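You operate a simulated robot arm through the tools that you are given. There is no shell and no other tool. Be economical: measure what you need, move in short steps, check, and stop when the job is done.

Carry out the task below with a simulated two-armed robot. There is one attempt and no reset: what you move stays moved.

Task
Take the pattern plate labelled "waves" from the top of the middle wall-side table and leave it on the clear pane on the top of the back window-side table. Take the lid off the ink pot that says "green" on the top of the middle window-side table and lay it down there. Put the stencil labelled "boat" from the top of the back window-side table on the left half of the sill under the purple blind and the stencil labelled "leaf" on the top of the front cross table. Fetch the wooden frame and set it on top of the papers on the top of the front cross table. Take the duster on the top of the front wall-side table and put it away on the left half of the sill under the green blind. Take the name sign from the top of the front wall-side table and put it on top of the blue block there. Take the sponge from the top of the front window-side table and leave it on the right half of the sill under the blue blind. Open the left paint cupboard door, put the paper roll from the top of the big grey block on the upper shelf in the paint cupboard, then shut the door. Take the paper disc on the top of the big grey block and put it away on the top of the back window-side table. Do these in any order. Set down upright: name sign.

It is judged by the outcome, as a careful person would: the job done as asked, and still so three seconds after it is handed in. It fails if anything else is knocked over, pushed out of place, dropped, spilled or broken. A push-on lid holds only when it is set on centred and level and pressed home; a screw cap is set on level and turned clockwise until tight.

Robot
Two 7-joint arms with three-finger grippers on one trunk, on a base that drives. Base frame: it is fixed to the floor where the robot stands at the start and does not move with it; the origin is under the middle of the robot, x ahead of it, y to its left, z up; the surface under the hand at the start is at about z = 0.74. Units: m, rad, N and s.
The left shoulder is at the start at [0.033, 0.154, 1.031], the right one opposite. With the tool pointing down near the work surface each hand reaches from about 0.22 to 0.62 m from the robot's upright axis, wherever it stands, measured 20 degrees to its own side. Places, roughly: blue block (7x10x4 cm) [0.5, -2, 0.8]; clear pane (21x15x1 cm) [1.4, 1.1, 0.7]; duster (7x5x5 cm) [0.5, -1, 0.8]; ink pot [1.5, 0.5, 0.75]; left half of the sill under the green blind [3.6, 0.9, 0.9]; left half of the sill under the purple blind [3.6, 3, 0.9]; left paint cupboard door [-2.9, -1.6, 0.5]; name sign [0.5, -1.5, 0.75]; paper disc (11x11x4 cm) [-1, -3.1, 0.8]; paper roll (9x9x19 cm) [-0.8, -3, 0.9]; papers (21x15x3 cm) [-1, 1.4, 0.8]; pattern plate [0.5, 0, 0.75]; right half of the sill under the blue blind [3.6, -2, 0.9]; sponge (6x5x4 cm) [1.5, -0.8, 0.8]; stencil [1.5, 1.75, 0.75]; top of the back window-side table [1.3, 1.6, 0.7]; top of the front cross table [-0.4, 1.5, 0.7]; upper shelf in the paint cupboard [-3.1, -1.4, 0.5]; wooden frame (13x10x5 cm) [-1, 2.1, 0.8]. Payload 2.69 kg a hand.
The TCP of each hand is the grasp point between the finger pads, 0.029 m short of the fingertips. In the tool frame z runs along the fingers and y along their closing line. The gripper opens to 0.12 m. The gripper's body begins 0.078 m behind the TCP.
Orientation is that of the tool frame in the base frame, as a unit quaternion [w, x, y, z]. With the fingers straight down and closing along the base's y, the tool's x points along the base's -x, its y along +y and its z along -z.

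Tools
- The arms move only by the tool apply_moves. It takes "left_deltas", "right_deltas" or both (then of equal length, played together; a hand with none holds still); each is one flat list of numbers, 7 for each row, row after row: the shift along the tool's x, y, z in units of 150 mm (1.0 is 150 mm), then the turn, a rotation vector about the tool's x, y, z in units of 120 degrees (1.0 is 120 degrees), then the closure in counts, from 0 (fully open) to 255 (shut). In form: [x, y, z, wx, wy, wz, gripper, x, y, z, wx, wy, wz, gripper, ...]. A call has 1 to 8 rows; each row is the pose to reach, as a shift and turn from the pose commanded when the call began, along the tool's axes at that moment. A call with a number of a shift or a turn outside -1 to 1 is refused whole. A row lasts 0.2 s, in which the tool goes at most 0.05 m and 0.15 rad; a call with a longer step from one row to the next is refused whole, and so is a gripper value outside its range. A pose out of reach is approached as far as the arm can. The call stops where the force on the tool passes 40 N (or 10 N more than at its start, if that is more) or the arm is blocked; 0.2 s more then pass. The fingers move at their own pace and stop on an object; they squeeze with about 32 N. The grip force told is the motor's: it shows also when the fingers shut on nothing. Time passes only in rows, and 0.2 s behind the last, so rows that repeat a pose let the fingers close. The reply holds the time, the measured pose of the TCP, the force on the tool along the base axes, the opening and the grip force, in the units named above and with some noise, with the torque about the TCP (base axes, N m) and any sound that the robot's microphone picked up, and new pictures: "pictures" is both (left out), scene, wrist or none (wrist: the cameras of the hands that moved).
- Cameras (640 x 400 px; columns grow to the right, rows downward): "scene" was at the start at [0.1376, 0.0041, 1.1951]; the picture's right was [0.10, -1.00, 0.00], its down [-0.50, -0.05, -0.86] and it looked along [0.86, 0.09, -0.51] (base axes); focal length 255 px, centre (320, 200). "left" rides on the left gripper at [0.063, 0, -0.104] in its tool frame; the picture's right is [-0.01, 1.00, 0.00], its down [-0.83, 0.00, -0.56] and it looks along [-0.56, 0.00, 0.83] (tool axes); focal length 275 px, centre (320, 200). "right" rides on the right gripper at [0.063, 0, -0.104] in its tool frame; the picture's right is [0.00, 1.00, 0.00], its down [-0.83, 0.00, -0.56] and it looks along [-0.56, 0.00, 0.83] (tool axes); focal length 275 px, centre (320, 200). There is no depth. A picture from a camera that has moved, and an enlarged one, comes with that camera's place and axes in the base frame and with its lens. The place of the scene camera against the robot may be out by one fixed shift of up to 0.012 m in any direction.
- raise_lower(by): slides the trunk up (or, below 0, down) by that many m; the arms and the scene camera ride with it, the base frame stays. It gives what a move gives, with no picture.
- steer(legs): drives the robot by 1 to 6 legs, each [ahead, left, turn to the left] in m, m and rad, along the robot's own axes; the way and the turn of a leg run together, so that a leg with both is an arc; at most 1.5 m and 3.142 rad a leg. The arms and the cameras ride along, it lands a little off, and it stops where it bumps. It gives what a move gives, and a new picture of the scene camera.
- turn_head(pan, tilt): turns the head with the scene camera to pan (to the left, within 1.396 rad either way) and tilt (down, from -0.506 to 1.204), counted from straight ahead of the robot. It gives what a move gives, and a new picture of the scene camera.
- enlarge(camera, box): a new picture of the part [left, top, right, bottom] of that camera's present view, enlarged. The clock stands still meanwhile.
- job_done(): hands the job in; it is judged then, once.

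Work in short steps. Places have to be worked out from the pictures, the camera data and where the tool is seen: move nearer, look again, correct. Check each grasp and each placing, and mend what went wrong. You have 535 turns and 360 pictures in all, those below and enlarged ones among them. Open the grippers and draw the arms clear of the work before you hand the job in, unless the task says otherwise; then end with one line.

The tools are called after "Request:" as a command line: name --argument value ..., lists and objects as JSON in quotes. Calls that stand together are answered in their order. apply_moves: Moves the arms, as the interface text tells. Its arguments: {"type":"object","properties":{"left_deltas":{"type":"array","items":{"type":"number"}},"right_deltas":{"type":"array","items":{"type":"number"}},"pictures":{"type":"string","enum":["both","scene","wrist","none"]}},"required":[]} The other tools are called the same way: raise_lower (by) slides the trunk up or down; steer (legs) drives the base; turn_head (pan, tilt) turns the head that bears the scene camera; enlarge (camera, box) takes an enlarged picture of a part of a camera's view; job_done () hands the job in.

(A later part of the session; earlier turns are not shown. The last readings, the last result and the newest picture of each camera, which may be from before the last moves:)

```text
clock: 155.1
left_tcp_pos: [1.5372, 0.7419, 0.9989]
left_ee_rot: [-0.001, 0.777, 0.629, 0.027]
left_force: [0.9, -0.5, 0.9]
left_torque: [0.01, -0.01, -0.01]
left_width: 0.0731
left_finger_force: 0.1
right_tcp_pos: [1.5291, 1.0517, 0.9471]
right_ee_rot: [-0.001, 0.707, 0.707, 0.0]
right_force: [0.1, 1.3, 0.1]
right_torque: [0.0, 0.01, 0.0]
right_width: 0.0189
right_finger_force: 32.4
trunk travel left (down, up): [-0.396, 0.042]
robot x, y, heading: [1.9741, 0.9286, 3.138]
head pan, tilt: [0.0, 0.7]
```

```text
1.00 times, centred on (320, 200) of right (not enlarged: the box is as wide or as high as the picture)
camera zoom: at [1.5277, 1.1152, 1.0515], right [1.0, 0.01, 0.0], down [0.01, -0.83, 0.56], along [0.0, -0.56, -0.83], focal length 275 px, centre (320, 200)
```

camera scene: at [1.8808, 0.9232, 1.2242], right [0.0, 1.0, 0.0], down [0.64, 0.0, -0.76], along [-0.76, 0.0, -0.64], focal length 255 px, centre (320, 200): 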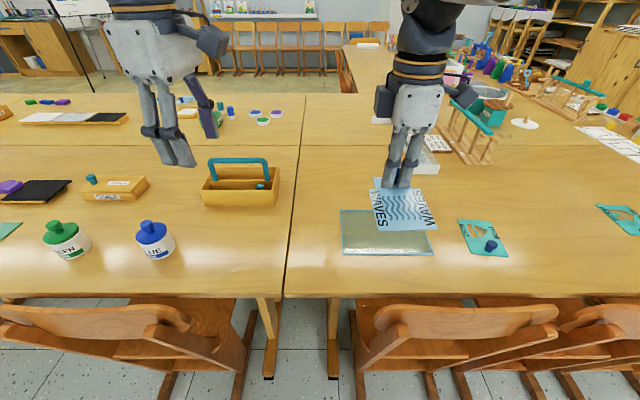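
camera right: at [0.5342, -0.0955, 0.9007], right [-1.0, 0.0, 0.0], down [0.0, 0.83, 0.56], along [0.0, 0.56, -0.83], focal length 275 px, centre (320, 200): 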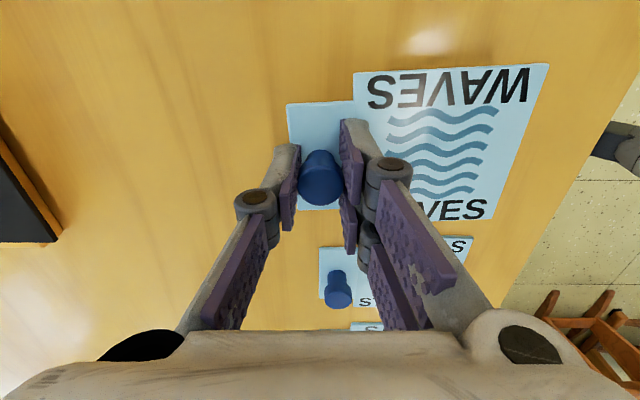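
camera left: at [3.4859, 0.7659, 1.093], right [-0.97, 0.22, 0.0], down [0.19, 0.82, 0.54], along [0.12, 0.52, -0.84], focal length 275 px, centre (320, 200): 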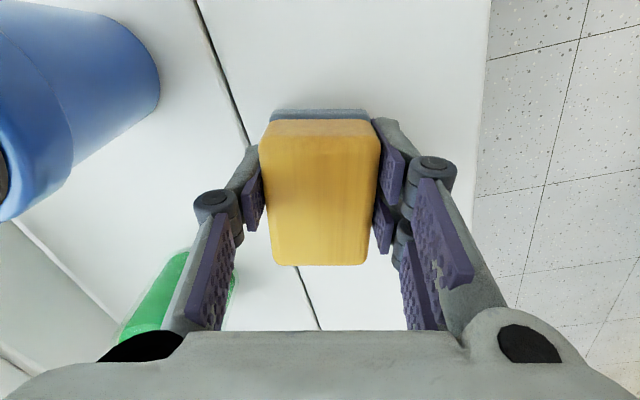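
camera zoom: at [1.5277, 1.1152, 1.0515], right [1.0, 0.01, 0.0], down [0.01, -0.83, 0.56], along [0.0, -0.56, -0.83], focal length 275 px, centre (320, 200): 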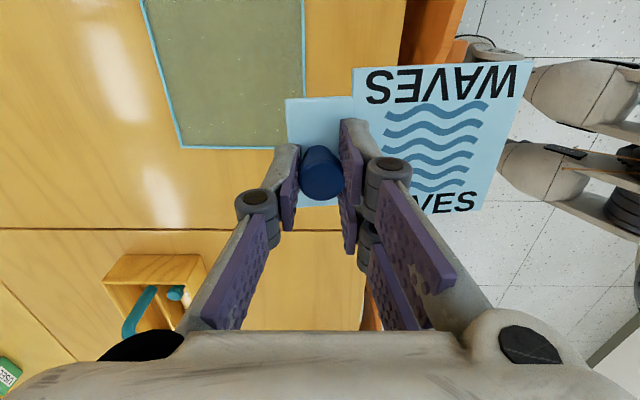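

Pane spans x 1.367–1.51 and y from 0.986. Moving the knob to (1.392,1.09).

Request:
apply_moves --right_deltas '[0.08, -0.3, 0, 0, 0, 0, 255, 0.16, -0.6, 0, 0, 0, 0, 255, 0.25, -0.9, 0.05, 0, 0, 0, 255, 0.25, -0.913, 0.35, 0, 0, 0, 255, 0.25, -0.913, 0.65, 0, 0, 0, 255, 0.25, -0.913, 0.85, 0, 0, 0, 255, 0.25, -0.913, 0.95, 0, 0, 0, 255, 0.25, -0.913, 0.95, 0, 0, 0, 255]'

```text
clock: 156.9
left_tcp_pos: [1.5376, 0.7438, 0.9991]
left_ee_rot: [0.0, 0.778, 0.628, 0.025]
left_force: [-0.4, -0.2, 0.4]
left_torque: [-0.02, 0.0, -0.01]
left_width: 0.0729
left_finger_force: 0.0
right_tcp_pos: [1.3922, 1.0902, 0.8055]
right_ee_rot: [-0.001, 0.707, 0.707, 0.0]
right_force: [-1.0, -0.4, -1.3]
right_torque: [0.01, 0.01, 0.0]
right_width: 0.0189
right_finger_force: 32.1
trunk travel left (down, up): [-0.396, 0.042]
robot x, y, heading: [1.9705, 0.9289, 3.142]
head pan, tilt: [0.0, 0.7]
camera scene: at [1.8387, 0.9353, 1.1789], right [0.14, 0.99, 0.0], down [0.65, -0.09, -0.75], along [-0.75, 0.11, -0.66], focal length 255 px, centre (320, 200)
camera right: at [1.3907, 1.1535, 0.9092], right [1.0, 0.0, 0.0], down [0.0, -0.83, 0.56], along [0.0, -0.56, -0.83], focal length 275 px, centre (320, 200)
```

scene: 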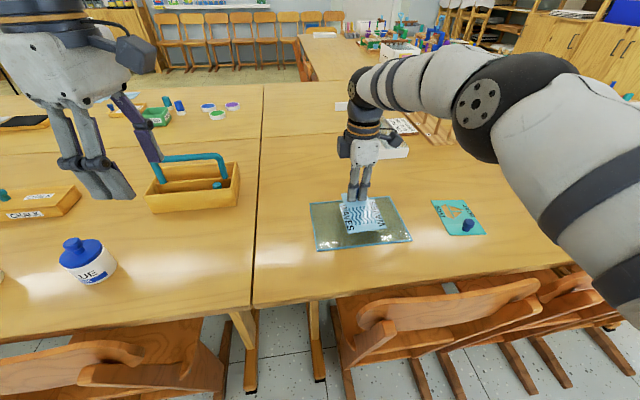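
right: 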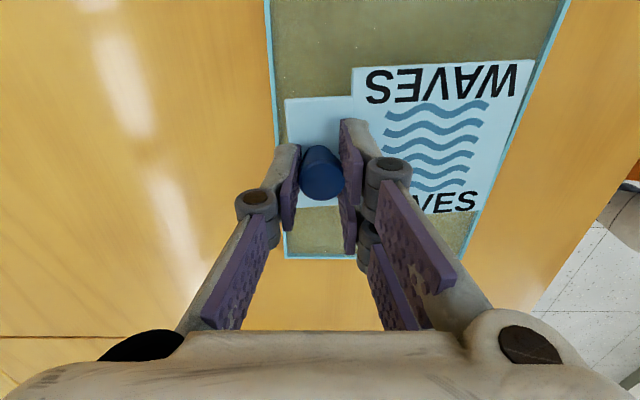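

The plate lies within the pane's outline. Lowering to contact.

Request:
apply_moves --right_deltas '[0, 0, 0.05, 0, 0, 0, 255, 0, 0, 0.1, 0, 0, 0, 255, 0, 0, 0.13, 0, 0, 0, 255, 0, 0, 0.13, 0, 0, 0, 255]' --pictures "none"

Request:
apply_moves --right_deltas '[0, 0, 0.02, 0, 0, 0, 255, 0, 0, 0.03, 0, 0, 0, 255, 0, 0, 0.03, 0, 0, 0, 255]' --pictures "none"

```text
clock: 157.9
left_tcp_pos: [1.5369, 0.7448, 0.9991]
left_ee_rot: [0.0, 0.778, 0.627, 0.024]
left_force: [-0.7, -0.1, 0.0]
left_torque: [0.02, 0.0, 0.01]
left_width: 0.0728
left_finger_force: 0.1
right_tcp_pos: [1.392, 1.0912, 0.7855]
right_ee_rot: [0.0, 0.708, 0.707, 0.0]
right_force: [-0.3, -0.5, -1.1]
right_torque: [0.02, 0.03, 0.06]
right_width: 0.0188
right_finger_force: 31.9
trunk travel left (down, up): [-0.396, 0.042]
robot x, y, heading: [1.9692, 0.9281, 3.14]
head pan, tilt: [0.0, 0.7]
```

```text
clock: 158.7
left_tcp_pos: [1.5373, 0.7436, 0.9989]
left_ee_rot: [0.001, 0.778, 0.627, 0.024]
left_force: [0.0, -0.9, 0.3]
left_torque: [0.02, 0.0, 0.0]
left_width: 0.0729
left_finger_force: 0.0
right_tcp_pos: [1.3915, 1.0907, 0.7812]
right_ee_rot: [-0.001, 0.707, 0.707, -0.001]
right_force: [-1.3, 0.3, 3.0]
right_torque: [0.15, -0.3, 0.01]
right_width: 0.0188
right_finger_force: 32.0
trunk travel left (down, up): [-0.396, 0.042]
robot x, y, heading: [1.974, 0.9267, 3.141]
head pan, tilt: [0.0, 0.7]
```

Contact with the pane. Releasing, then lifting.

Request:
apply_moves --right_deltas '[0, 0, 0, 0, 0, 0, 180, 0, 0, 0, 0, 0, 0, 120, 0, 0, 0, 0, 0, 0, 120, 0, 0, -0.2, 0, 0, 0, 120, 0, 0, -0.45, 0, 0, 0, 120, 0, 0, -0.7, 0, 0, 0, 120]' --pictures "wrist"

```text
clock: 160.1
left_tcp_pos: [1.5372, 0.7449, 0.9986]
left_ee_rot: [0.0, 0.778, 0.627, 0.024]
left_force: [-0.3, 0.2, -0.5]
left_torque: [-0.01, 0.01, 0.01]
left_width: 0.073
left_finger_force: 0.1
right_tcp_pos: [1.3919, 1.0885, 0.8855]
right_ee_rot: [-0.001, 0.707, 0.707, 0.0]
right_force: [-0.2, 1.5, -0.2]
right_torque: [0.01, -0.01, 0.02]
right_width: 0.0635
right_finger_force: 0.1
trunk travel left (down, up): [-0.396, 0.042]
robot x, y, heading: [1.9748, 0.9269, 3.145]
head pan, tilt: [0.0, 0.7]
camera right: at [1.3907, 1.1527, 0.9897], right [1.0, 0.0, 0.0], down [0.0, -0.83, 0.56], along [0.0, -0.56, -0.83], focal length 275 px, centre (320, 200)
```

right: 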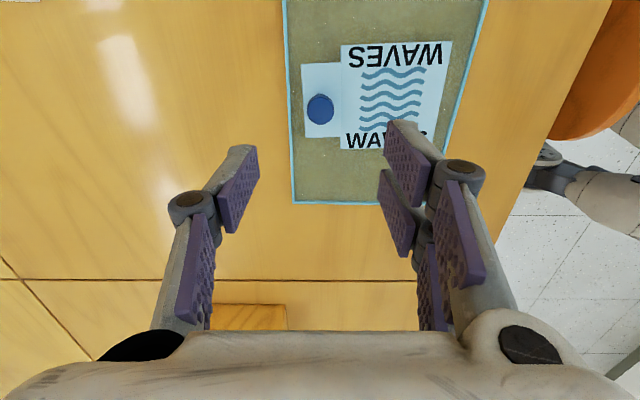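

Waves is on the pane. Now the ink pots: backing the right hand off and looking at them closely.

Request:
apply_moves --right_deltas '[0, 0.3, -0.2, 0, 0, 0, 120, 0, 0.6, -0.3, 0, 0, 0, 120, 0, 0.85, -0.4, 0, 0, 0, 120]' --pictures "none"

Request:
steer --legs '[[0, 0.45, 0]]'

Request:
enlarge --camera "scene" --box '[160, 150, 480, 350]'

```text
refused: row 1 steps farther than a row can; nothing moved
```

```text
clock: 164.1
left_tcp_pos: [1.5361, 0.2959, 0.9997]
left_ee_rot: [0.0, 0.779, 0.627, 0.023]
left_force: [-0.3, 0.5, -1.0]
left_torque: [0.02, -0.02, -0.02]
left_width: 0.0728
left_finger_force: 0.0
right_tcp_pos: [1.3916, 0.6399, 0.8858]
right_ee_rot: [0.0, 0.708, 0.706, 0.0]
right_force: [0.8, -0.7, 0.7]
right_torque: [-0.01, 0.03, -0.03]
right_width: 0.0632
right_finger_force: 0.0
trunk travel left (down, up): [-0.396, 0.042]
robot x, y, heading: [1.9704, 0.477, 3.136]
head pan, tilt: [0.0, 0.7]
camera scene: at [1.8376, 0.4855, 1.1794], right [0.15, 0.99, 0.0], down [0.64, -0.1, -0.76], along [-0.75, 0.12, -0.65], focal length 255 px, centre (320, 200)
```

scene: 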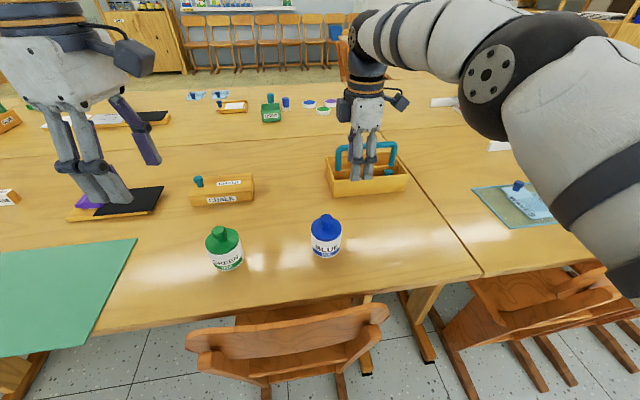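

```text
2.00 times, centred on (320, 250) of scene
camera zoom: at [1.8376, 0.4855, 1.1794], right [0.15, 0.99, 0.0], down [0.64, -0.1, -0.76], along [-0.75, 0.12, -0.65], focal length 510 px, centre (320, 100)
```

zoom: 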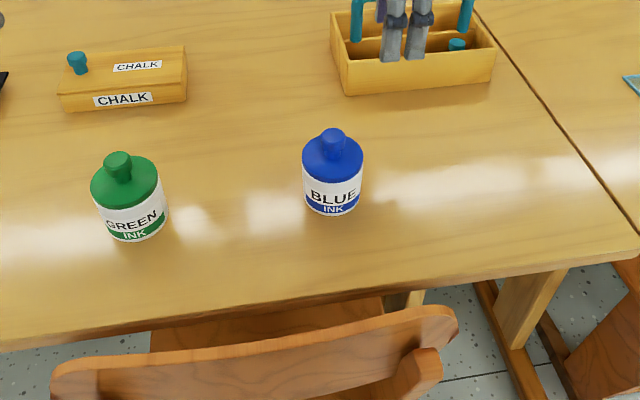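

The green pot is at ≈(1.488,0.347), with a wide lid and a knob. I'll lift the right hand clear of the carrier handle and bring the left hand over the pot.

Request:
apply_moves --right_deltas '[0, 0, -0.25, 0, 0, 0, 120, 0, 0, -0.5, 0, 0, 0, 120, 0, 0.2, -0.7, 0, 0, 0, 120, 0, 0.4, -0.7, 0, 0, 0, 120, 0, 0.6, -0.7, 0, 0, 0, 120]' --left_deltas '[0.09, -0.13, 0.1, 0.014, -0.018, 0, 120, 0.18, -0.26, 0.2, 0.014, -0.018, 0, 120, 0.264, -0.385, 0.3, 0.014, -0.018, 0, 120, 0.264, -0.385, 0.45, 0.014, -0.018, 0, 120, 0.264, -0.385, 0.5, 0.014, -0.018, 0, 120]' --pictures "none"

Request:
enlarge --camera "left" --box '[0, 0, 640, 400]'

```text
clock: 165.3
left_tcp_pos: [1.491, 0.3494, 0.9237]
left_ee_rot: [0.003, 0.78, 0.626, 0.0]
left_force: [0.3, -0.4, 0.0]
left_torque: [0.01, -0.01, 0.02]
left_width: 0.0634
left_finger_force: 0.0
right_tcp_pos: [1.4187, 0.6327, 1.0119]
right_ee_rot: [0.0, 0.708, 0.706, 0.001]
right_force: [-0.3, -0.1, 0.2]
right_torque: [0.0, 0.04, 0.03]
right_width: 0.0634
right_finger_force: 0.0
right hand out of reach, approached as far as the arm can: row 2, 3, 4, 5
trunk travel left (down, up): [-0.396, 0.042]
robot x, y, heading: [1.9727, 0.4788, 3.134]
head pan, tilt: [0.0, 0.7]
```

```text
1.00 times, centred on (320, 200) of left (not enlarged: the box is as wide or as high as the picture)
camera zoom: at [1.5036, 0.411, 1.0274], right [0.98, -0.22, 0.0], down [-0.19, -0.81, 0.56], along [-0.12, -0.55, -0.83], focal length 275 px, centre (320, 200)
```

zoom: 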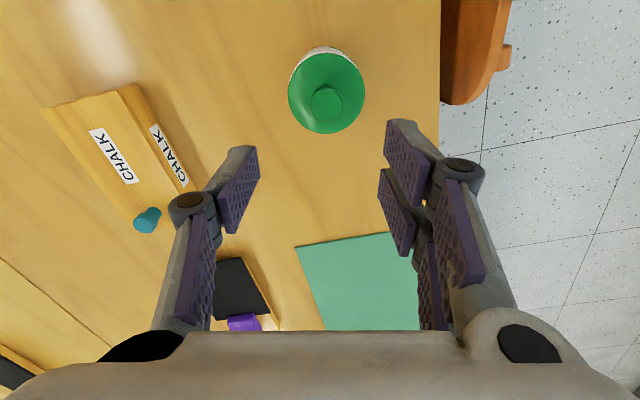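

Knob ≈(1.497,0.353). Descending to 0.845 to check its height.

Request:
apply_moves --left_deltas '[0.035, 0.033, 0.26, 0, 0, 0, 120, 0.035, 0.033, 0.52, 0, 0, 0, 120, 0.035, 0.033, 0.52, 0, 0, 0, 120]' --pictures "wrist"

```text
clock: 166.1
left_tcp_pos: [1.4973, 0.3518, 0.8465]
left_ee_rot: [0.001, 0.78, 0.625, -0.001]
left_force: [-0.1, 0.1, 0.2]
left_torque: [0.01, 0.0, 0.02]
left_width: 0.0637
left_finger_force: 0.1
right_tcp_pos: [1.4198, 0.6302, 1.0106]
right_ee_rot: [0.0, 0.709, 0.705, 0.001]
right_force: [-0.8, 0.0, 0.1]
right_torque: [0.02, 0.02, 0.0]
right_width: 0.0635
right_finger_force: 0.0
trunk travel left (down, up): [-0.396, 0.042]
robot x, y, heading: [1.9719, 0.4725, 3.137]
head pan, tilt: [0.0, 0.7]
camera left: at [1.5099, 0.4146, 0.9504], right [0.98, -0.22, 0.0], down [-0.18, -0.81, 0.56], along [-0.12, -0.54, -0.83], focal length 275 px, centre (320, 200)
```

left: 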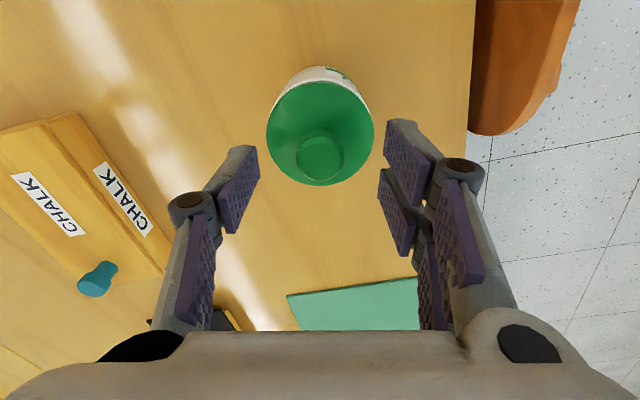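

Knob top is at z≈0.815, centred under the TCP. Descending so the fingertips straddle it, then closing.

Request:
apply_moves --left_deltas '[0.015, 0, 0.07, 0, 0, 0, 140, 0.015, 0, 0.13, 0, 0, 0, 140, 0.015, 0, 0.16, 0, 0, 0, 140]' --pictures "wrist"

```text
clock: 166.9
left_tcp_pos: [1.4977, 0.3542, 0.8244]
left_ee_rot: [-0.001, 0.779, 0.627, -0.004]
left_force: [4.1, 0.9, 40.4]
left_torque: [0.07, -0.29, -0.01]
left_width: 0.0559
left_finger_force: 29.1
right_tcp_pos: [1.4225, 0.6325, 1.0134]
right_ee_rot: [-0.001, 0.708, 0.706, -0.001]
right_force: [0.0, 0.0, 0.3]
right_torque: [-0.01, -0.03, 0.04]
right_width: 0.0636
right_finger_force: 0.2
trunk travel left (down, up): [-0.396, 0.042]
robot x, y, heading: [1.97, 0.4781, 3.139]
head pan, tilt: [0.0, 0.7]
camera left: at [1.5114, 0.4169, 0.9306], right [0.98, -0.22, -0.01], down [-0.18, -0.81, 0.56], along [-0.13, -0.55, -0.83], focal length 275 px, centre (320, 200)
```

left: 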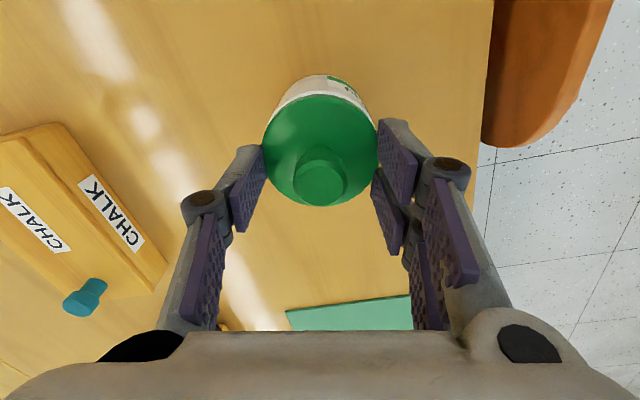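

Fingertips met the lid's shoulder. Backing up 8 mm and closing on the knob instead.

Request:
apply_moves --left_deltas '[0, 0, -0.06, 0, 0, 0, 120, 0, 0, -0.06, 0, 0, 0, 120, 0, 0, -0.06, 0, 0, 0, 255, 0, 0, -0.06, 0, 0, 0, 255, 0, 0, -0.06, 0, 0, 0, 255]' --pictures "wrist"

```text
clock: 168.1
left_tcp_pos: [1.4971, 0.3532, 0.8323]
left_ee_rot: [0.001, 0.78, 0.626, 0.0]
left_force: [-1.2, -1.0, 10.2]
left_torque: [0.04, 0.01, -0.03]
left_width: 0.0205
left_finger_force: 31.9
right_tcp_pos: [1.4207, 0.6313, 1.0098]
right_ee_rot: [0.0, 0.708, 0.706, 0.001]
right_force: [-0.1, -0.9, 1.1]
right_torque: [-0.05, 0.0, 0.03]
right_width: 0.0634
right_finger_force: 0.2
trunk travel left (down, up): [-0.396, 0.042]
robot x, y, heading: [1.9699, 0.475, 3.134]
head pan, tilt: [0.0, 0.7]
camera left: at [1.5109, 0.4168, 0.936], right [0.98, -0.22, 0.0], down [-0.18, -0.81, 0.56], along [-0.12, -0.54, -0.83], focal length 275 px, centre (320, 200)
```

left: 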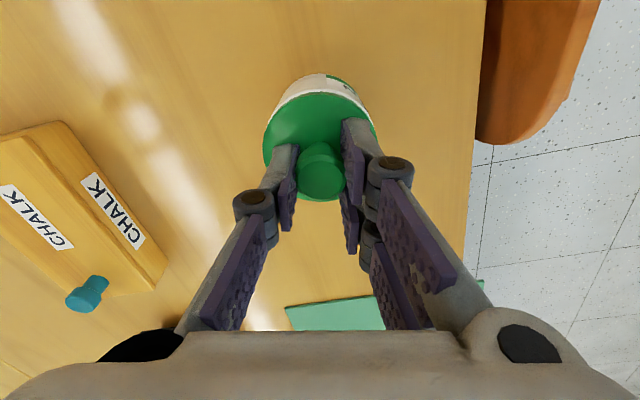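

Knob gripped (20.5 mm). Lifting a few mm slowly to see if the lid comes off.

Request:
apply_moves --left_deltas '[0, 0, -0.02, 0, 0, 0, 255, 0, 0, -0.04, 0, 0, 0, 255, 0, 0, -0.06, 0, 0, 0, 255, 0, 0, -0.08, 0, 0, 0, 255]' --pictures "none"

Request:
enlarge --camera "scene" --box '[160, 180, 320, 280]'

```text
clock: 169.1
left_tcp_pos: [1.4978, 0.3542, 0.8428]
left_ee_rot: [0.002, 0.78, 0.626, 0.0]
left_force: [-0.2, 0.4, 0.4]
left_torque: [-0.01, 0.0, -0.01]
left_width: 0.0204
left_finger_force: 32.1
right_tcp_pos: [1.42, 0.6311, 1.0113]
right_ee_rot: [0.0, 0.708, 0.706, 0.0]
right_force: [-0.1, -0.5, 0.1]
right_torque: [0.0, -0.04, 0.0]
right_width: 0.0633
right_finger_force: 0.2
trunk travel left (down, up): [-0.396, 0.042]
robot x, y, heading: [1.9711, 0.477, 3.138]
head pan, tilt: [0.0, 0.7]
heard: snap
```

```text
4.00 times, centred on (240, 230) of scene
camera zoom: at [1.8361, 0.4729, 1.1803], right [0.0, 1.0, 0.0], down [0.64, 0.0, -0.76], along [-0.76, 0.0, -0.64], focal length 1020 px, centre (640, 80)
```

zoom: 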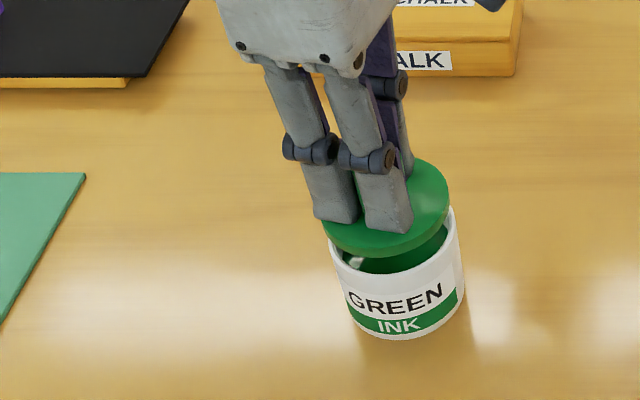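

It snapped off with the pot staying put. Raising the lid and laying it on the table between the pots at ≈(1.46,0.45).

Request:
apply_moves --left_deltas '[0, 0, -0.2, 0, 0, 0, 255, 0, 0, -0.4, 0, 0, 0, 255, 0.2, -0.12, -0.4, 0, 0, 0, 255, 0.4, -0.25, -0.4, 0, 0, 0, 255, 0.58, -0.366, -0.4, 0, 0, 0, 255, 0.58, -0.366, -0.1, 0, 0, 0, 255, 0.58, -0.366, 0.15, 0, 0, 0, 255, 0.58, -0.366, 0.25, 0, 0, 0, 255]' --pictures "wrist"

Request:
enlarge --camera "scene" --box '[200, 160, 360, 260]'

```text
clock: 170.9
left_tcp_pos: [1.462, 0.4493, 0.8068]
left_ee_rot: [-0.001, 0.779, 0.627, 0.001]
left_force: [0.0, -0.3, -0.2]
left_torque: [0.01, 0.01, -0.03]
left_width: 0.0206
left_finger_force: 32.3
right_tcp_pos: [1.419, 0.6326, 1.0116]
right_ee_rot: [0.001, 0.708, 0.706, 0.0]
right_force: [-0.9, 0.7, -0.4]
right_torque: [0.02, 0.03, -0.03]
right_width: 0.0636
right_finger_force: 0.1
trunk travel left (down, up): [-0.396, 0.042]
robot x, y, heading: [1.9717, 0.4747, 3.137]
head pan, tilt: [0.0, 0.7]
camera left: at [1.4743, 0.5117, 0.9115], right [0.98, -0.21, 0.0], down [-0.18, -0.81, 0.55], along [-0.12, -0.54, -0.83], focal length 275 px, centre (320, 200)
```

left: 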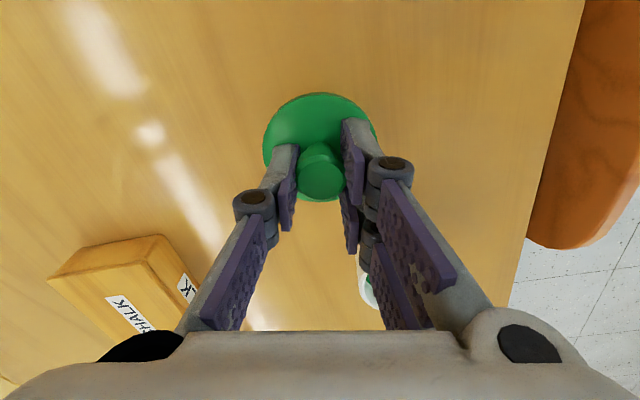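

```text
4.00 times, centred on (280, 210) of scene
camera zoom: at [1.8361, 0.4729, 1.1803], right [0.0, 1.0, 0.0], down [0.64, 0.0, -0.76], along [-0.76, 0.0, -0.64], focal length 1020 px, centre (480, 160)
```

zoom: 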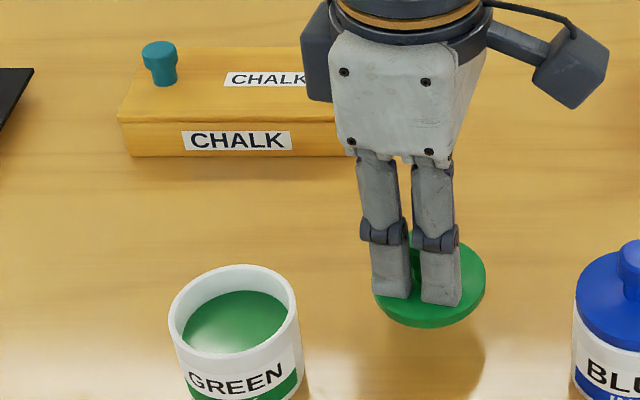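

Lid is clear of everything. Lowering in steps to contact.

Request:
apply_moves --left_deltas '[0, 0, 0.06, 0, 0, 0, 255, 0, 0, 0.09, 0, 0, 0, 255, 0, 0, 0.11, 0, 0, 0, 255, 0, 0, 0.11, 0, 0, 0, 255]' --pictures "none"

Request:
apply_moves --left_deltas '[0, 0, 0.02, 0, 0, 0, 255, 0, 0, 0.03, 0, 0, 0, 255, 0, 0, 0.03, 0, 0, 0, 255]' --pictures "none"

```text
clock: 171.9
left_tcp_pos: [1.4614, 0.4471, 0.7893]
left_ee_rot: [0.0, 0.777, 0.629, 0.001]
left_force: [-0.2, -0.1, -1.0]
left_torque: [0.01, 0.02, 0.0]
left_width: 0.0205
left_finger_force: 31.9
right_tcp_pos: [1.4202, 0.6316, 1.0107]
right_ee_rot: [0.0, 0.709, 0.706, 0.001]
right_force: [1.0, -0.2, 0.7]
right_torque: [0.0, 0.0, -0.02]
right_width: 0.0634
right_finger_force: 0.0
trunk travel left (down, up): [-0.396, 0.042]
robot x, y, heading: [1.9694, 0.4745, 3.138]
head pan, tilt: [0.0, 0.7]
```

```text
clock: 172.7
left_tcp_pos: [1.4612, 0.4482, 0.7851]
left_ee_rot: [0.001, 0.777, 0.63, 0.002]
left_force: [-0.6, -1.0, -0.2]
left_torque: [-0.02, -0.03, -0.02]
left_width: 0.0202
left_finger_force: 32.3
right_tcp_pos: [1.4194, 0.632, 1.0109]
right_ee_rot: [0.0, 0.709, 0.706, 0.0]
right_force: [0.1, 0.2, 0.2]
right_torque: [0.01, 0.0, 0.05]
right_width: 0.0634
right_finger_force: 0.1
trunk travel left (down, up): [-0.396, 0.042]
robot x, y, heading: [1.9705, 0.4772, 3.139]
head pan, tilt: [0.0, 0.7]
```

Request:
apply_moves --left_deltas '[0, 0, 0.02, 0, 0, 0, 255, 0, 0, 0.03, 0, 0, 0, 255, 0, 0, 0.03, 0, 0, 0, 255]' --pictures "none"

Request:
apply_moves --left_deltas '[0, 0, 0.02, 0, 0, 0, 255, 0, 0, 0.03, 0, 0, 0, 255, 0, 0, 0.03, 0, 0, 0, 255]' --pictures "none"

```text
clock: 173.5
left_tcp_pos: [1.4607, 0.4476, 0.7801]
left_ee_rot: [0.0, 0.777, 0.63, 0.001]
left_force: [-1.0, 0.0, 0.1]
left_torque: [0.0, 0.0, 0.01]
left_width: 0.0203
left_finger_force: 31.7
right_tcp_pos: [1.4202, 0.6321, 1.0102]
right_ee_rot: [0.0, 0.709, 0.705, 0.001]
right_force: [-0.2, 0.7, 0.0]
right_torque: [-0.03, 0.02, 0.01]
right_width: 0.0636
right_finger_force: 0.1
trunk travel left (down, up): [-0.396, 0.042]
robot x, y, heading: [1.9744, 0.4752, 3.143]
head pan, tilt: [0.0, 0.7]
```

```text
clock: 174.3
left_tcp_pos: [1.4609, 0.4496, 0.7765]
left_ee_rot: [-0.002, 0.777, 0.629, -0.001]
left_force: [-0.1, 3.6, 17.9]
left_torque: [0.05, -0.09, -0.03]
left_width: 0.0205
left_finger_force: 31.8
right_tcp_pos: [1.4207, 0.631, 1.0122]
right_ee_rot: [0.001, 0.708, 0.706, 0.0]
right_force: [-1.0, 0.0, 0.6]
right_torque: [0.02, 0.02, 0.02]
right_width: 0.0635
right_finger_force: 0.0
trunk travel left (down, up): [-0.396, 0.042]
robot x, y, heading: [1.9686, 0.4764, 3.138]
head pan, tilt: [0.0, 0.7]
```

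Firm contact. Easing off 1 mm, releasing and lifting.

Request:
apply_moves --left_deltas '[0, 0, -0.015, 0, 0, 0, 255, 0, 0, -0.015, 0, 0, 0, 160, 0, 0, -0.015, 0, 0, 0, 130, 0, 0, -0.015, 0, 0, 0, 130, 0, 0, -0.25, 0, 0, 0, 130, 0, 0, -0.55, 0, 0, 0, 130, 0, 0, -0.85, 0, 0, 0, 130]' --pictures "scene"

```text
clock: 175.9
left_tcp_pos: [1.4649, 0.4526, 0.9035]
left_ee_rot: [0.002, 0.781, 0.625, -0.001]
left_force: [-0.5, -0.3, -0.1]
left_torque: [0.04, -0.01, 0.01]
left_width: 0.0589
left_finger_force: 0.1
right_tcp_pos: [1.4196, 0.632, 1.0103]
right_ee_rot: [0.001, 0.708, 0.706, 0.002]
right_force: [0.4, 0.3, 0.2]
right_torque: [-0.04, 0.03, -0.01]
right_width: 0.0635
right_finger_force: 0.1
trunk travel left (down, up): [-0.396, 0.042]
robot x, y, heading: [1.9738, 0.4754, 3.137]
head pan, tilt: [0.0, 0.7]
camera scene: at [1.8365, 0.4727, 1.1804], right [0.0, 1.0, 0.0], down [0.64, 0.0, -0.77], along [-0.77, 0.0, -0.64], focal length 255 px, centre (320, 200)
```

scene: 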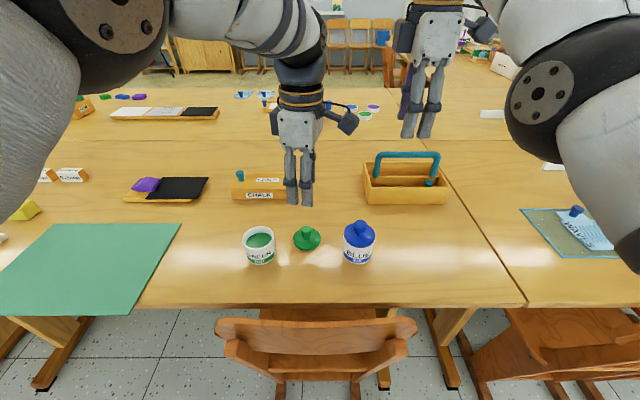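

The lid lies knob-up beside the pot. Next the stencils: raising the left hand and driving along to y≈1.6.

Request:
apply_moves --left_deltas '[0, 0.2, -0.25, 0, 0, 0, 130, 0, 0.4, -0.5, 0, 0, 0, 130, 0, 0.4, -0.6, 0, 0, 0, 130]' --pictures "none"

Request:
steer --legs '[[0, -1.15, 0]]'

Request:
enlarge --camera "scene" --box '[160, 150, 480, 350]'

```text
clock: 176.7
left_tcp_pos: [1.5198, 0.4366, 0.9874]
left_ee_rot: [0.003, 0.777, 0.629, 0.011]
left_force: [0.8, -0.6, -0.5]
left_torque: [-0.02, 0.01, -0.05]
left_width: 0.0587
left_finger_force: 0.0
right_tcp_pos: [1.4193, 0.6318, 1.0094]
right_ee_rot: [0.001, 0.708, 0.706, 0.001]
right_force: [-0.8, -0.6, -0.5]
right_torque: [0.04, 0.0, -0.01]
right_width: 0.0635
right_finger_force: 0.0
trunk travel left (down, up): [-0.396, 0.042]
robot x, y, heading: [1.9736, 0.4751, 3.139]
head pan, tilt: [0.0, 0.7]
```

```text
clock: 185.7
left_tcp_pos: [1.5272, 1.5876, 0.9889]
left_ee_rot: [0.003, 0.78, 0.625, 0.003]
left_force: [0.1, 0.0, -0.6]
left_torque: [0.04, -0.01, 0.0]
left_width: 0.0589
left_finger_force: 0.0
right_tcp_pos: [1.4253, 1.7804, 1.0103]
right_ee_rot: [0.001, 0.709, 0.705, 0.0]
right_force: [-0.7, -0.1, 0.2]
right_torque: [-0.01, 0.0, 0.0]
right_width: 0.0636
right_finger_force: 0.1
trunk travel left (down, up): [-0.396, 0.042]
robot x, y, heading: [1.977, 1.6221, 3.133]
head pan, tilt: [0.0, 0.7]
camera scene: at [1.8343, 1.6063, 1.2159], right [-0.14, 0.99, 0.0], down [0.3, 0.04, -0.95], along [-0.94, -0.13, -0.3], focal length 255 px, centre (320, 200)
```

scene: 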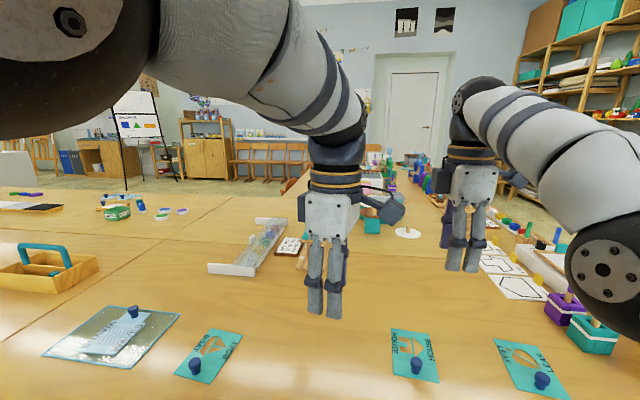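

```text
2.00 times, centred on (320, 250) of scene
camera zoom: at [1.8343, 1.6063, 1.2159], right [-0.14, 0.99, 0.0], down [0.3, 0.04, -0.95], along [-0.94, -0.13, -0.3], focal length 510 px, centre (320, 100)
```

zoom: 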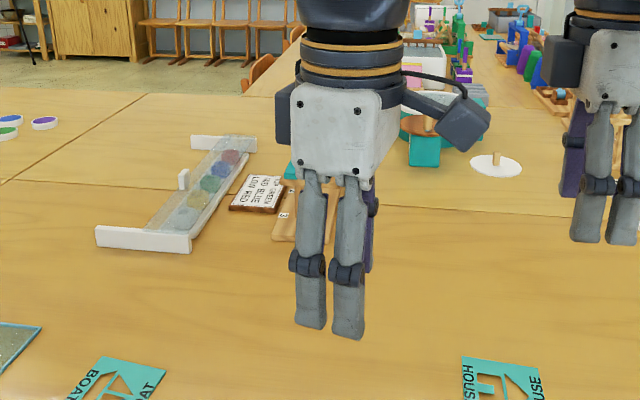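

Boat knob ≈(1.495,1.31), leaf knob ≈(1.44,1.96). Moving the left hand above the boat knob.

Request:
apply_moves --left_deltas '[-0.3, 0.03, 0, 0, 0, 0, 100, -0.6, 0.06, 0, 0, 0, 0, 100, -0.9, 0.09, 0, 0, 0, 0, 100, -1.0, 0.1, 0.1, 0, 0, 0, 100]' --pictures "none"

Request:
apply_moves --left_deltas '[-0.3, 0.03, 0.1, 0, 0, 0, 100, -0.6, 0.06, 0.2, 0, 0, 0, 100, -0.85, 0.09, 0.4, 0, 0, 0, 100, -0.85, 0.09, 0.6, 0, 0, 0, 100, -0.85, 0.09, 0.6, 0, 0, 0, 100]' --pictures "wrist"

```text
clock: 186.7
left_tcp_pos: [1.5089, 1.4361, 0.975]
left_ee_rot: [0.005, 0.782, 0.624, 0.003]
left_force: [0.3, -0.4, 0.2]
left_torque: [0.02, 0.02, 0.02]
left_width: 0.0729
left_finger_force: 0.0
right_tcp_pos: [1.4257, 1.7793, 1.0101]
right_ee_rot: [0.001, 0.709, 0.705, 0.001]
right_force: [0.4, 0.0, 0.8]
right_torque: [-0.01, 0.03, -0.01]
right_width: 0.0635
right_finger_force: 0.1
trunk travel left (down, up): [-0.396, 0.042]
robot x, y, heading: [1.9775, 1.6242, 3.134]
head pan, tilt: [0.0, 0.7]
```

```text
clock: 187.9
left_tcp_pos: [1.495, 1.3092, 0.8844]
left_ee_rot: [0.004, 0.78, 0.625, 0.003]
left_force: [-0.1, -0.7, -0.1]
left_torque: [0.03, 0.01, 0.05]
left_width: 0.0726
left_finger_force: 0.1
right_tcp_pos: [1.4258, 1.7796, 1.0117]
right_ee_rot: [0.0, 0.709, 0.706, 0.001]
right_force: [-0.8, 0.0, -0.3]
right_torque: [-0.02, 0.0, -0.02]
right_width: 0.0634
right_finger_force: 0.1
trunk travel left (down, up): [-0.396, 0.042]
robot x, y, heading: [1.9754, 1.6245, 3.136]
head pan, tilt: [0.0, 0.7]
camera left: at [1.5071, 1.3718, 0.9898], right [0.97, -0.22, 0.01], down [-0.19, -0.81, 0.56], along [-0.12, -0.54, -0.83], focal length 275 px, centre (320, 200)
```

left: 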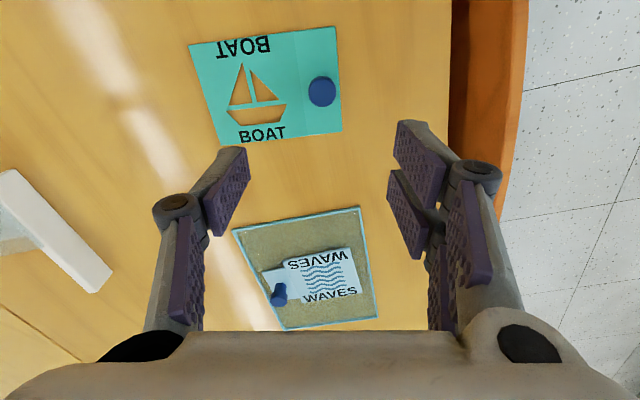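

Knob ≈(1.499,1.325). Correcting and going down to 0.80.

Request:
apply_moves --left_deltas '[0.1, 0.005, 0.28, 0, 0, 0, 100, 0.106, 0.005, 0.56, 0, 0, 0, 100, 0.106, 0.005, 0.56, 0, 0, 0, 100]' --pictures "wrist"

```text
clock: 188.7
left_tcp_pos: [1.5008, 1.3246, 0.7996]
left_ee_rot: [0.003, 0.781, 0.625, 0.002]
left_force: [-0.1, 0.0, 0.3]
left_torque: [-0.03, 0.02, 0.02]
left_width: 0.0729
left_finger_force: 0.1
right_tcp_pos: [1.4266, 1.7805, 1.0114]
right_ee_rot: [0.001, 0.71, 0.704, 0.001]
right_force: [0.6, -0.4, -0.1]
right_torque: [0.03, -0.04, -0.01]
right_width: 0.0635
right_finger_force: 0.1
trunk travel left (down, up): [-0.396, 0.042]
robot x, y, heading: [1.9726, 1.6265, 3.133]
head pan, tilt: [0.0, 0.7]
camera left: at [1.5126, 1.3871, 0.9047], right [0.97, -0.22, 0.01], down [-0.19, -0.81, 0.56], along [-0.12, -0.54, -0.83], focal length 275 px, centre (320, 200)
```

left: 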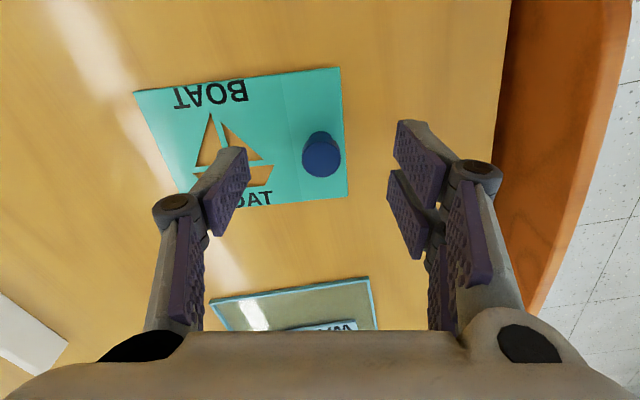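

Aligned. Descending to 0.772, closing and lifting slowly.

Request:
apply_moves --left_deltas '[0, 0, 0.1, 0, 0, 0, 100, 0, 0, 0.18, 0, 0, 0, 100, 0, 0, 0.18, 0, 0, 0, 255, 0, 0, 0.18, 0, 0, 0, 255, 0, 0, 0.18, 0, 0, 0, 255, 0, 0, 0.14, 0, 0, 0, 255, 0, 0, 0.1, 0, 0, 0, 255, 0, 0, 0.04, 0, 0, 0, 255]' --pictures "wrist"

```text
clock: 190.5
left_tcp_pos: [1.5002, 1.325, 0.7966]
left_ee_rot: [0.004, 0.781, 0.625, 0.003]
left_force: [-1.0, -0.2, -1.1]
left_torque: [0.0, -0.02, -0.02]
left_width: 0.0196
left_finger_force: 32.5
right_tcp_pos: [1.4254, 1.7802, 1.0101]
right_ee_rot: [0.001, 0.709, 0.705, 0.001]
right_force: [0.1, 0.5, -1.1]
right_torque: [-0.02, -0.04, -0.03]
right_width: 0.0635
right_finger_force: 0.0
trunk travel left (down, up): [-0.396, 0.042]
robot x, y, heading: [1.9739, 1.6238, 3.134]
head pan, tilt: [0.0, 0.7]
camera left: at [1.512, 1.3873, 0.9003], right [0.97, -0.22, 0.01], down [-0.19, -0.81, 0.56], along [-0.12, -0.54, -0.83], focal length 275 px, centre (320, 200)
```

left: 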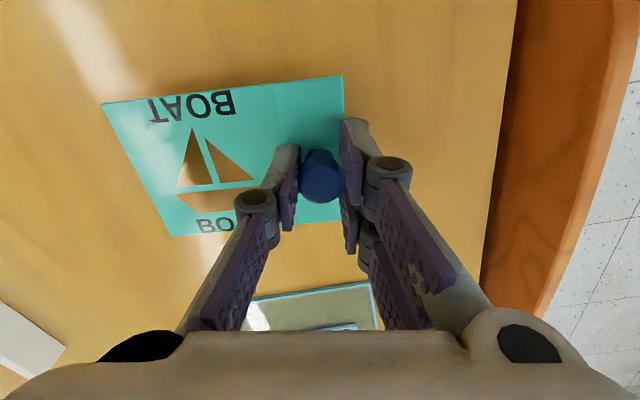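

Boat held. Raising it and driving 0.18 m right so the right hand is over the leaf stencil.

Request:
apply_moves --left_deltas '[0, 0, -0.15, 0, 0, 0, 255, 0, 0, -0.35, 0, 0, 0, 255, 0, 0, -0.55, 0, 0, 0, 255, 0, 0, -0.75, 0, 0, 0, 255, 0, 0, -1.0, 0, 0, 0, 255]' --pictures "none"

Request:
steer --legs '[[0, -0.18, 0]]'

Request:
enlarge --camera "right" --box '[0, 0, 640, 400]'

```text
clock: 191.7
left_tcp_pos: [1.499, 1.3244, 0.9459]
left_ee_rot: [0.004, 0.781, 0.625, 0.004]
left_force: [-0.1, 0.0, -0.8]
left_torque: [-0.03, -0.04, -0.06]
left_width: 0.0191
left_finger_force: 32.0
right_tcp_pos: [1.4261, 1.7804, 1.0111]
right_ee_rot: [0.0, 0.71, 0.705, 0.0]
right_force: [-0.2, -0.7, -0.4]
right_torque: [-0.01, 0.01, 0.03]
right_width: 0.0636
right_finger_force: 0.1
trunk travel left (down, up): [-0.396, 0.042]
robot x, y, heading: [1.9794, 1.6251, 3.131]
head pan, tilt: [0.0, 0.7]
```

```text
clock: 193.7
left_tcp_pos: [1.4982, 1.5046, 0.9448]
left_ee_rot: [0.004, 0.781, 0.625, 0.003]
left_force: [-0.7, 0.6, 0.0]
left_torque: [-0.01, -0.02, 0.01]
left_width: 0.019
left_finger_force: 32.0
right_tcp_pos: [1.4269, 1.9592, 1.01]
right_ee_rot: [0.001, 0.71, 0.705, 0.001]
right_force: [-0.1, 0.6, 0.4]
right_torque: [0.0, -0.02, -0.01]
right_width: 0.0631
right_finger_force: 0.1
trunk travel left (down, up): [-0.396, 0.042]
robot x, y, heading: [1.9806, 1.8033, 3.135]
head pan, tilt: [0.0, 0.7]
camera scene: at [1.8431, 1.7994, 1.1803], right [0.01, 1.0, 0.0], down [0.64, -0.01, -0.76], along [-0.76, 0.01, -0.64], focal length 255 px, centre (320, 200)
```

scene: 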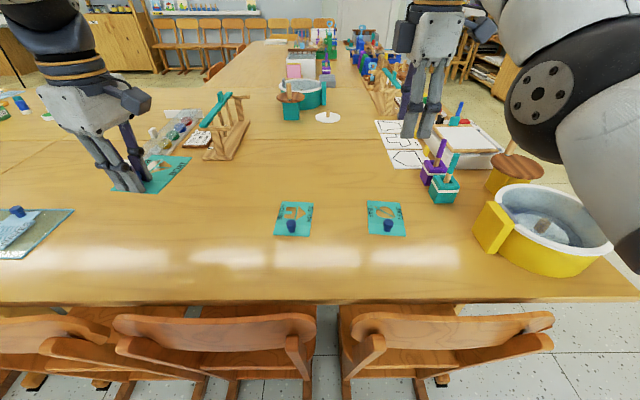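

```text
1.00 times, centred on (320, 200) of right (not enlarged: the box is as wide or as high as the picture)
camera zoom: at [1.4265, 2.0239, 1.1142], right [1.0, 0.0, 0.0], down [0.0, -0.83, 0.56], along [0.0, -0.56, -0.83], focal length 275 px, centre (320, 200)
```

zoom: 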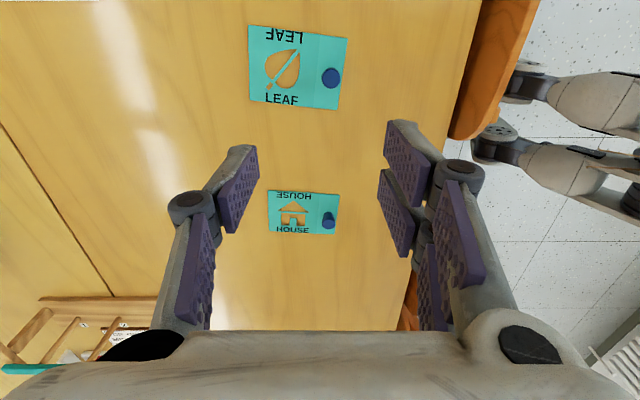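

Leaf knob ≈(1.4395,1.962). Descending to 0.86.

Request:
apply_moves --right_deltas '[0.01, 0.04, 0.3, 0, 0, 0, 110, 0.02, 0.083, 0.6, 0, 0, 0, 110, 0.02, 0.083, 0.85, 0, 0, 0, 110, 0.02, 0.083, 1.0, 0, 0, 0, 110]' --pictures "none"

Request:
apply_moves --right_deltas '[0, 0, 0.2, 0, 0, 0, 110, 0, 0, 0.4, 0, 0, 0, 110, 0, 0, 0.4, 0, 0, 0, 110]' --pictures "wrist"

```text
clock: 194.7
left_tcp_pos: [1.499, 1.5046, 0.9451]
left_ee_rot: [0.004, 0.781, 0.625, 0.003]
left_force: [-0.6, -0.3, -0.8]
left_torque: [0.05, -0.02, 0.04]
left_width: 0.0192
left_finger_force: 32.3
right_tcp_pos: [1.393, 1.9561, 0.8636]
right_ee_rot: [0.0, 0.709, 0.705, 0.002]
right_force: [-0.3, 0.4, 0.0]
right_torque: [0.01, -0.02, -0.02]
right_width: 0.0681
right_finger_force: 0.0
right hand out of reach, approached as far as the arm can: row 1, 2, 3, 4
trunk travel left (down, up): [-0.396, 0.042]
robot x, y, heading: [1.984, 1.7998, 3.134]
head pan, tilt: [0.0, 0.7]
```

```text
clock: 195.5
left_tcp_pos: [1.4996, 1.5045, 0.9459]
left_ee_rot: [0.004, 0.781, 0.624, 0.004]
left_force: [-0.4, -0.5, 0.1]
left_torque: [-0.01, 0.0, -0.03]
left_width: 0.0194
left_finger_force: 32.3
right_tcp_pos: [1.3906, 1.9562, 0.8052]
right_ee_rot: [0.0, 0.71, 0.704, 0.001]
right_force: [-0.7, -0.8, -0.2]
right_torque: [0.01, -0.02, 0.03]
right_width: 0.0683
right_finger_force: 0.1
trunk travel left (down, up): [-0.396, 0.042]
robot x, y, heading: [1.982, 1.8026, 3.137]
head pan, tilt: [0.0, 0.7]
camera right: at [1.3899, 2.0209, 0.9083], right [1.0, 0.0, 0.0], down [0.0, -0.83, 0.55], along [0.0, -0.55, -0.83], focal length 275 px, centre (320, 200)
```

right: 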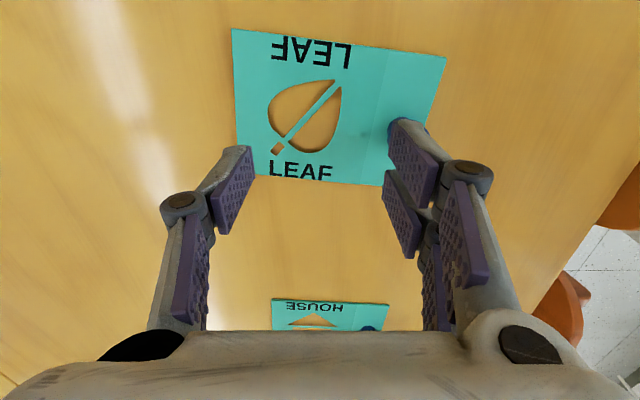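

The hand went to x=1.39 because of leftover out-of-reach command offset. Rising 4 cm and shifting +x 0.049.

Request:
apply_moves --right_deltas '[0, 0, -0.27, 0, 0, 0, 110, 0.02, 0.16, -0.27, 0, 0, 0, 110, 0.04, 0.325, -0.27, 0, 0, 0, 110, 0.04, 0.325, -0.1, 0, 0, 0, 110, 0.04, 0.325, -0.03, 0, 0, 0, 110]' --pictures "wrist"

```text
clock: 196.7
left_tcp_pos: [1.4984, 1.504, 0.945]
left_ee_rot: [0.004, 0.78, 0.625, 0.003]
left_force: [-0.4, 0.2, -0.3]
left_torque: [0.02, -0.01, 0.0]
left_width: 0.0193
left_finger_force: 32.1
right_tcp_pos: [1.3922, 1.957, 0.816]
right_ee_rot: [-0.001, 0.71, 0.705, 0.002]
right_force: [-0.5, -0.4, -0.3]
right_torque: [-0.01, -0.01, 0.02]
right_width: 0.0684
right_finger_force: 0.1
right hand out of reach, approached as far as the arm can: row 2, 3, 4, 5
trunk travel left (down, up): [-0.396, 0.042]
robot x, y, heading: [1.9779, 1.801, 3.132]
head pan, tilt: [0.0, 0.7]
camera right: at [1.3899, 2.0209, 0.9194], right [1.0, 0.0, 0.0], down [0.0, -0.83, 0.55], along [0.0, -0.55, -0.83], focal length 275 px, centre (320, 200)
```

right: 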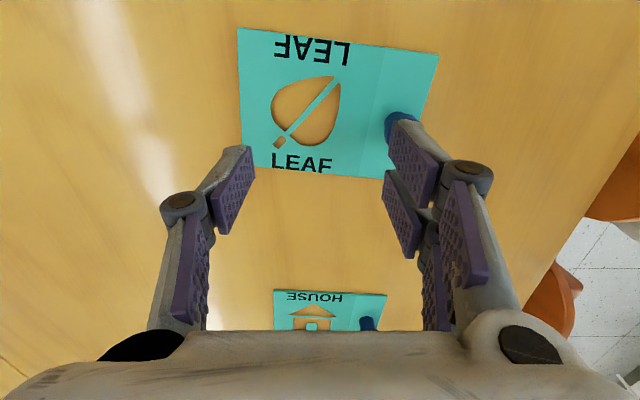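

The arm is in a configuration that can't come inward, so I'll shift by driving back 0.048 m after raising the hand slightly.

Request:
apply_moves --right_deltas '[0, 0, -0.2, 0, 0, 0, 110, 0, 0, -0.3, 0, 0, 0, 110]' --pictures "none"

Request:
steer --legs '[[-0.048, -0.006, 0]]'

Request:
enlarge --camera "right" --box '[0, 0, 640, 400]'

```text
clock: 197.3
left_tcp_pos: [1.4995, 1.504, 0.945]
left_ee_rot: [0.004, 0.781, 0.625, 0.003]
left_force: [-0.4, 0.0, -0.1]
left_torque: [-0.03, 0.0, 0.02]
left_width: 0.0192
left_finger_force: 32.1
right_tcp_pos: [1.3912, 1.9578, 0.8616]
right_ee_rot: [0.0, 0.71, 0.704, 0.002]
right_force: [-0.8, 0.6, -0.2]
right_torque: [-0.02, 0.01, -0.03]
right_width: 0.0681
right_finger_force: 0.0
trunk travel left (down, up): [-0.396, 0.042]
robot x, y, heading: [1.9775, 1.8015, 3.134]
head pan, tilt: [0.0, 0.7]
```

```text
clock: 198.3
left_tcp_pos: [1.5466, 1.5111, 0.946]
left_ee_rot: [0.002, 0.781, 0.625, 0.002]
left_force: [0.9, 0.9, 0.3]
left_torque: [0.01, 0.01, -0.01]
left_width: 0.0194
left_finger_force: 31.6
right_tcp_pos: [1.439, 1.9622, 0.862]
right_ee_rot: [0.001, 0.71, 0.704, 0.0]
right_force: [-0.1, 0.1, 0.6]
right_torque: [-0.03, 0.01, -0.01]
right_width: 0.0683
right_finger_force: 0.0
trunk travel left (down, up): [-0.396, 0.042]
robot x, y, heading: [2.0288, 1.8083, 3.133]
head pan, tilt: [0.0, 0.7]
camera scene: at [1.8917, 1.8048, 1.1805], right [0.01, 1.0, 0.0], down [0.64, -0.01, -0.77], along [-0.77, 0.01, -0.64], focal length 255 px, centre (320, 200)
```

scene: 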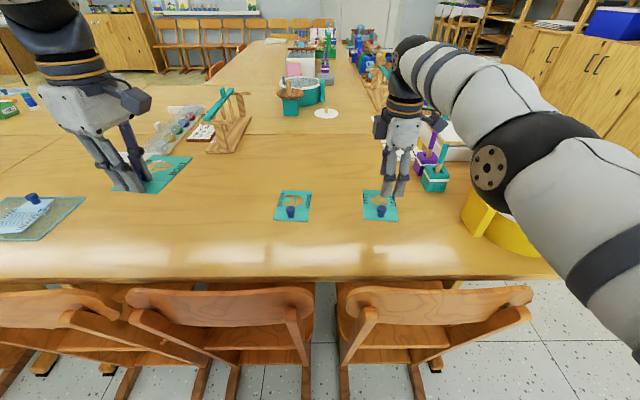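

```text
1.00 times, centred on (320, 200) of right (not enlarged: the box is as wide or as high as the picture)
camera zoom: at [1.4386, 2.0265, 0.9653], right [1.0, 0.0, 0.0], down [0.0, -0.83, 0.56], along [0.0, -0.56, -0.83], focal length 275 px, centre (320, 200)
```

zoom: 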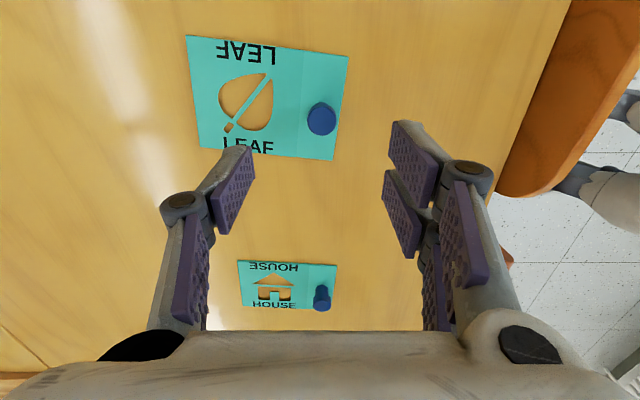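

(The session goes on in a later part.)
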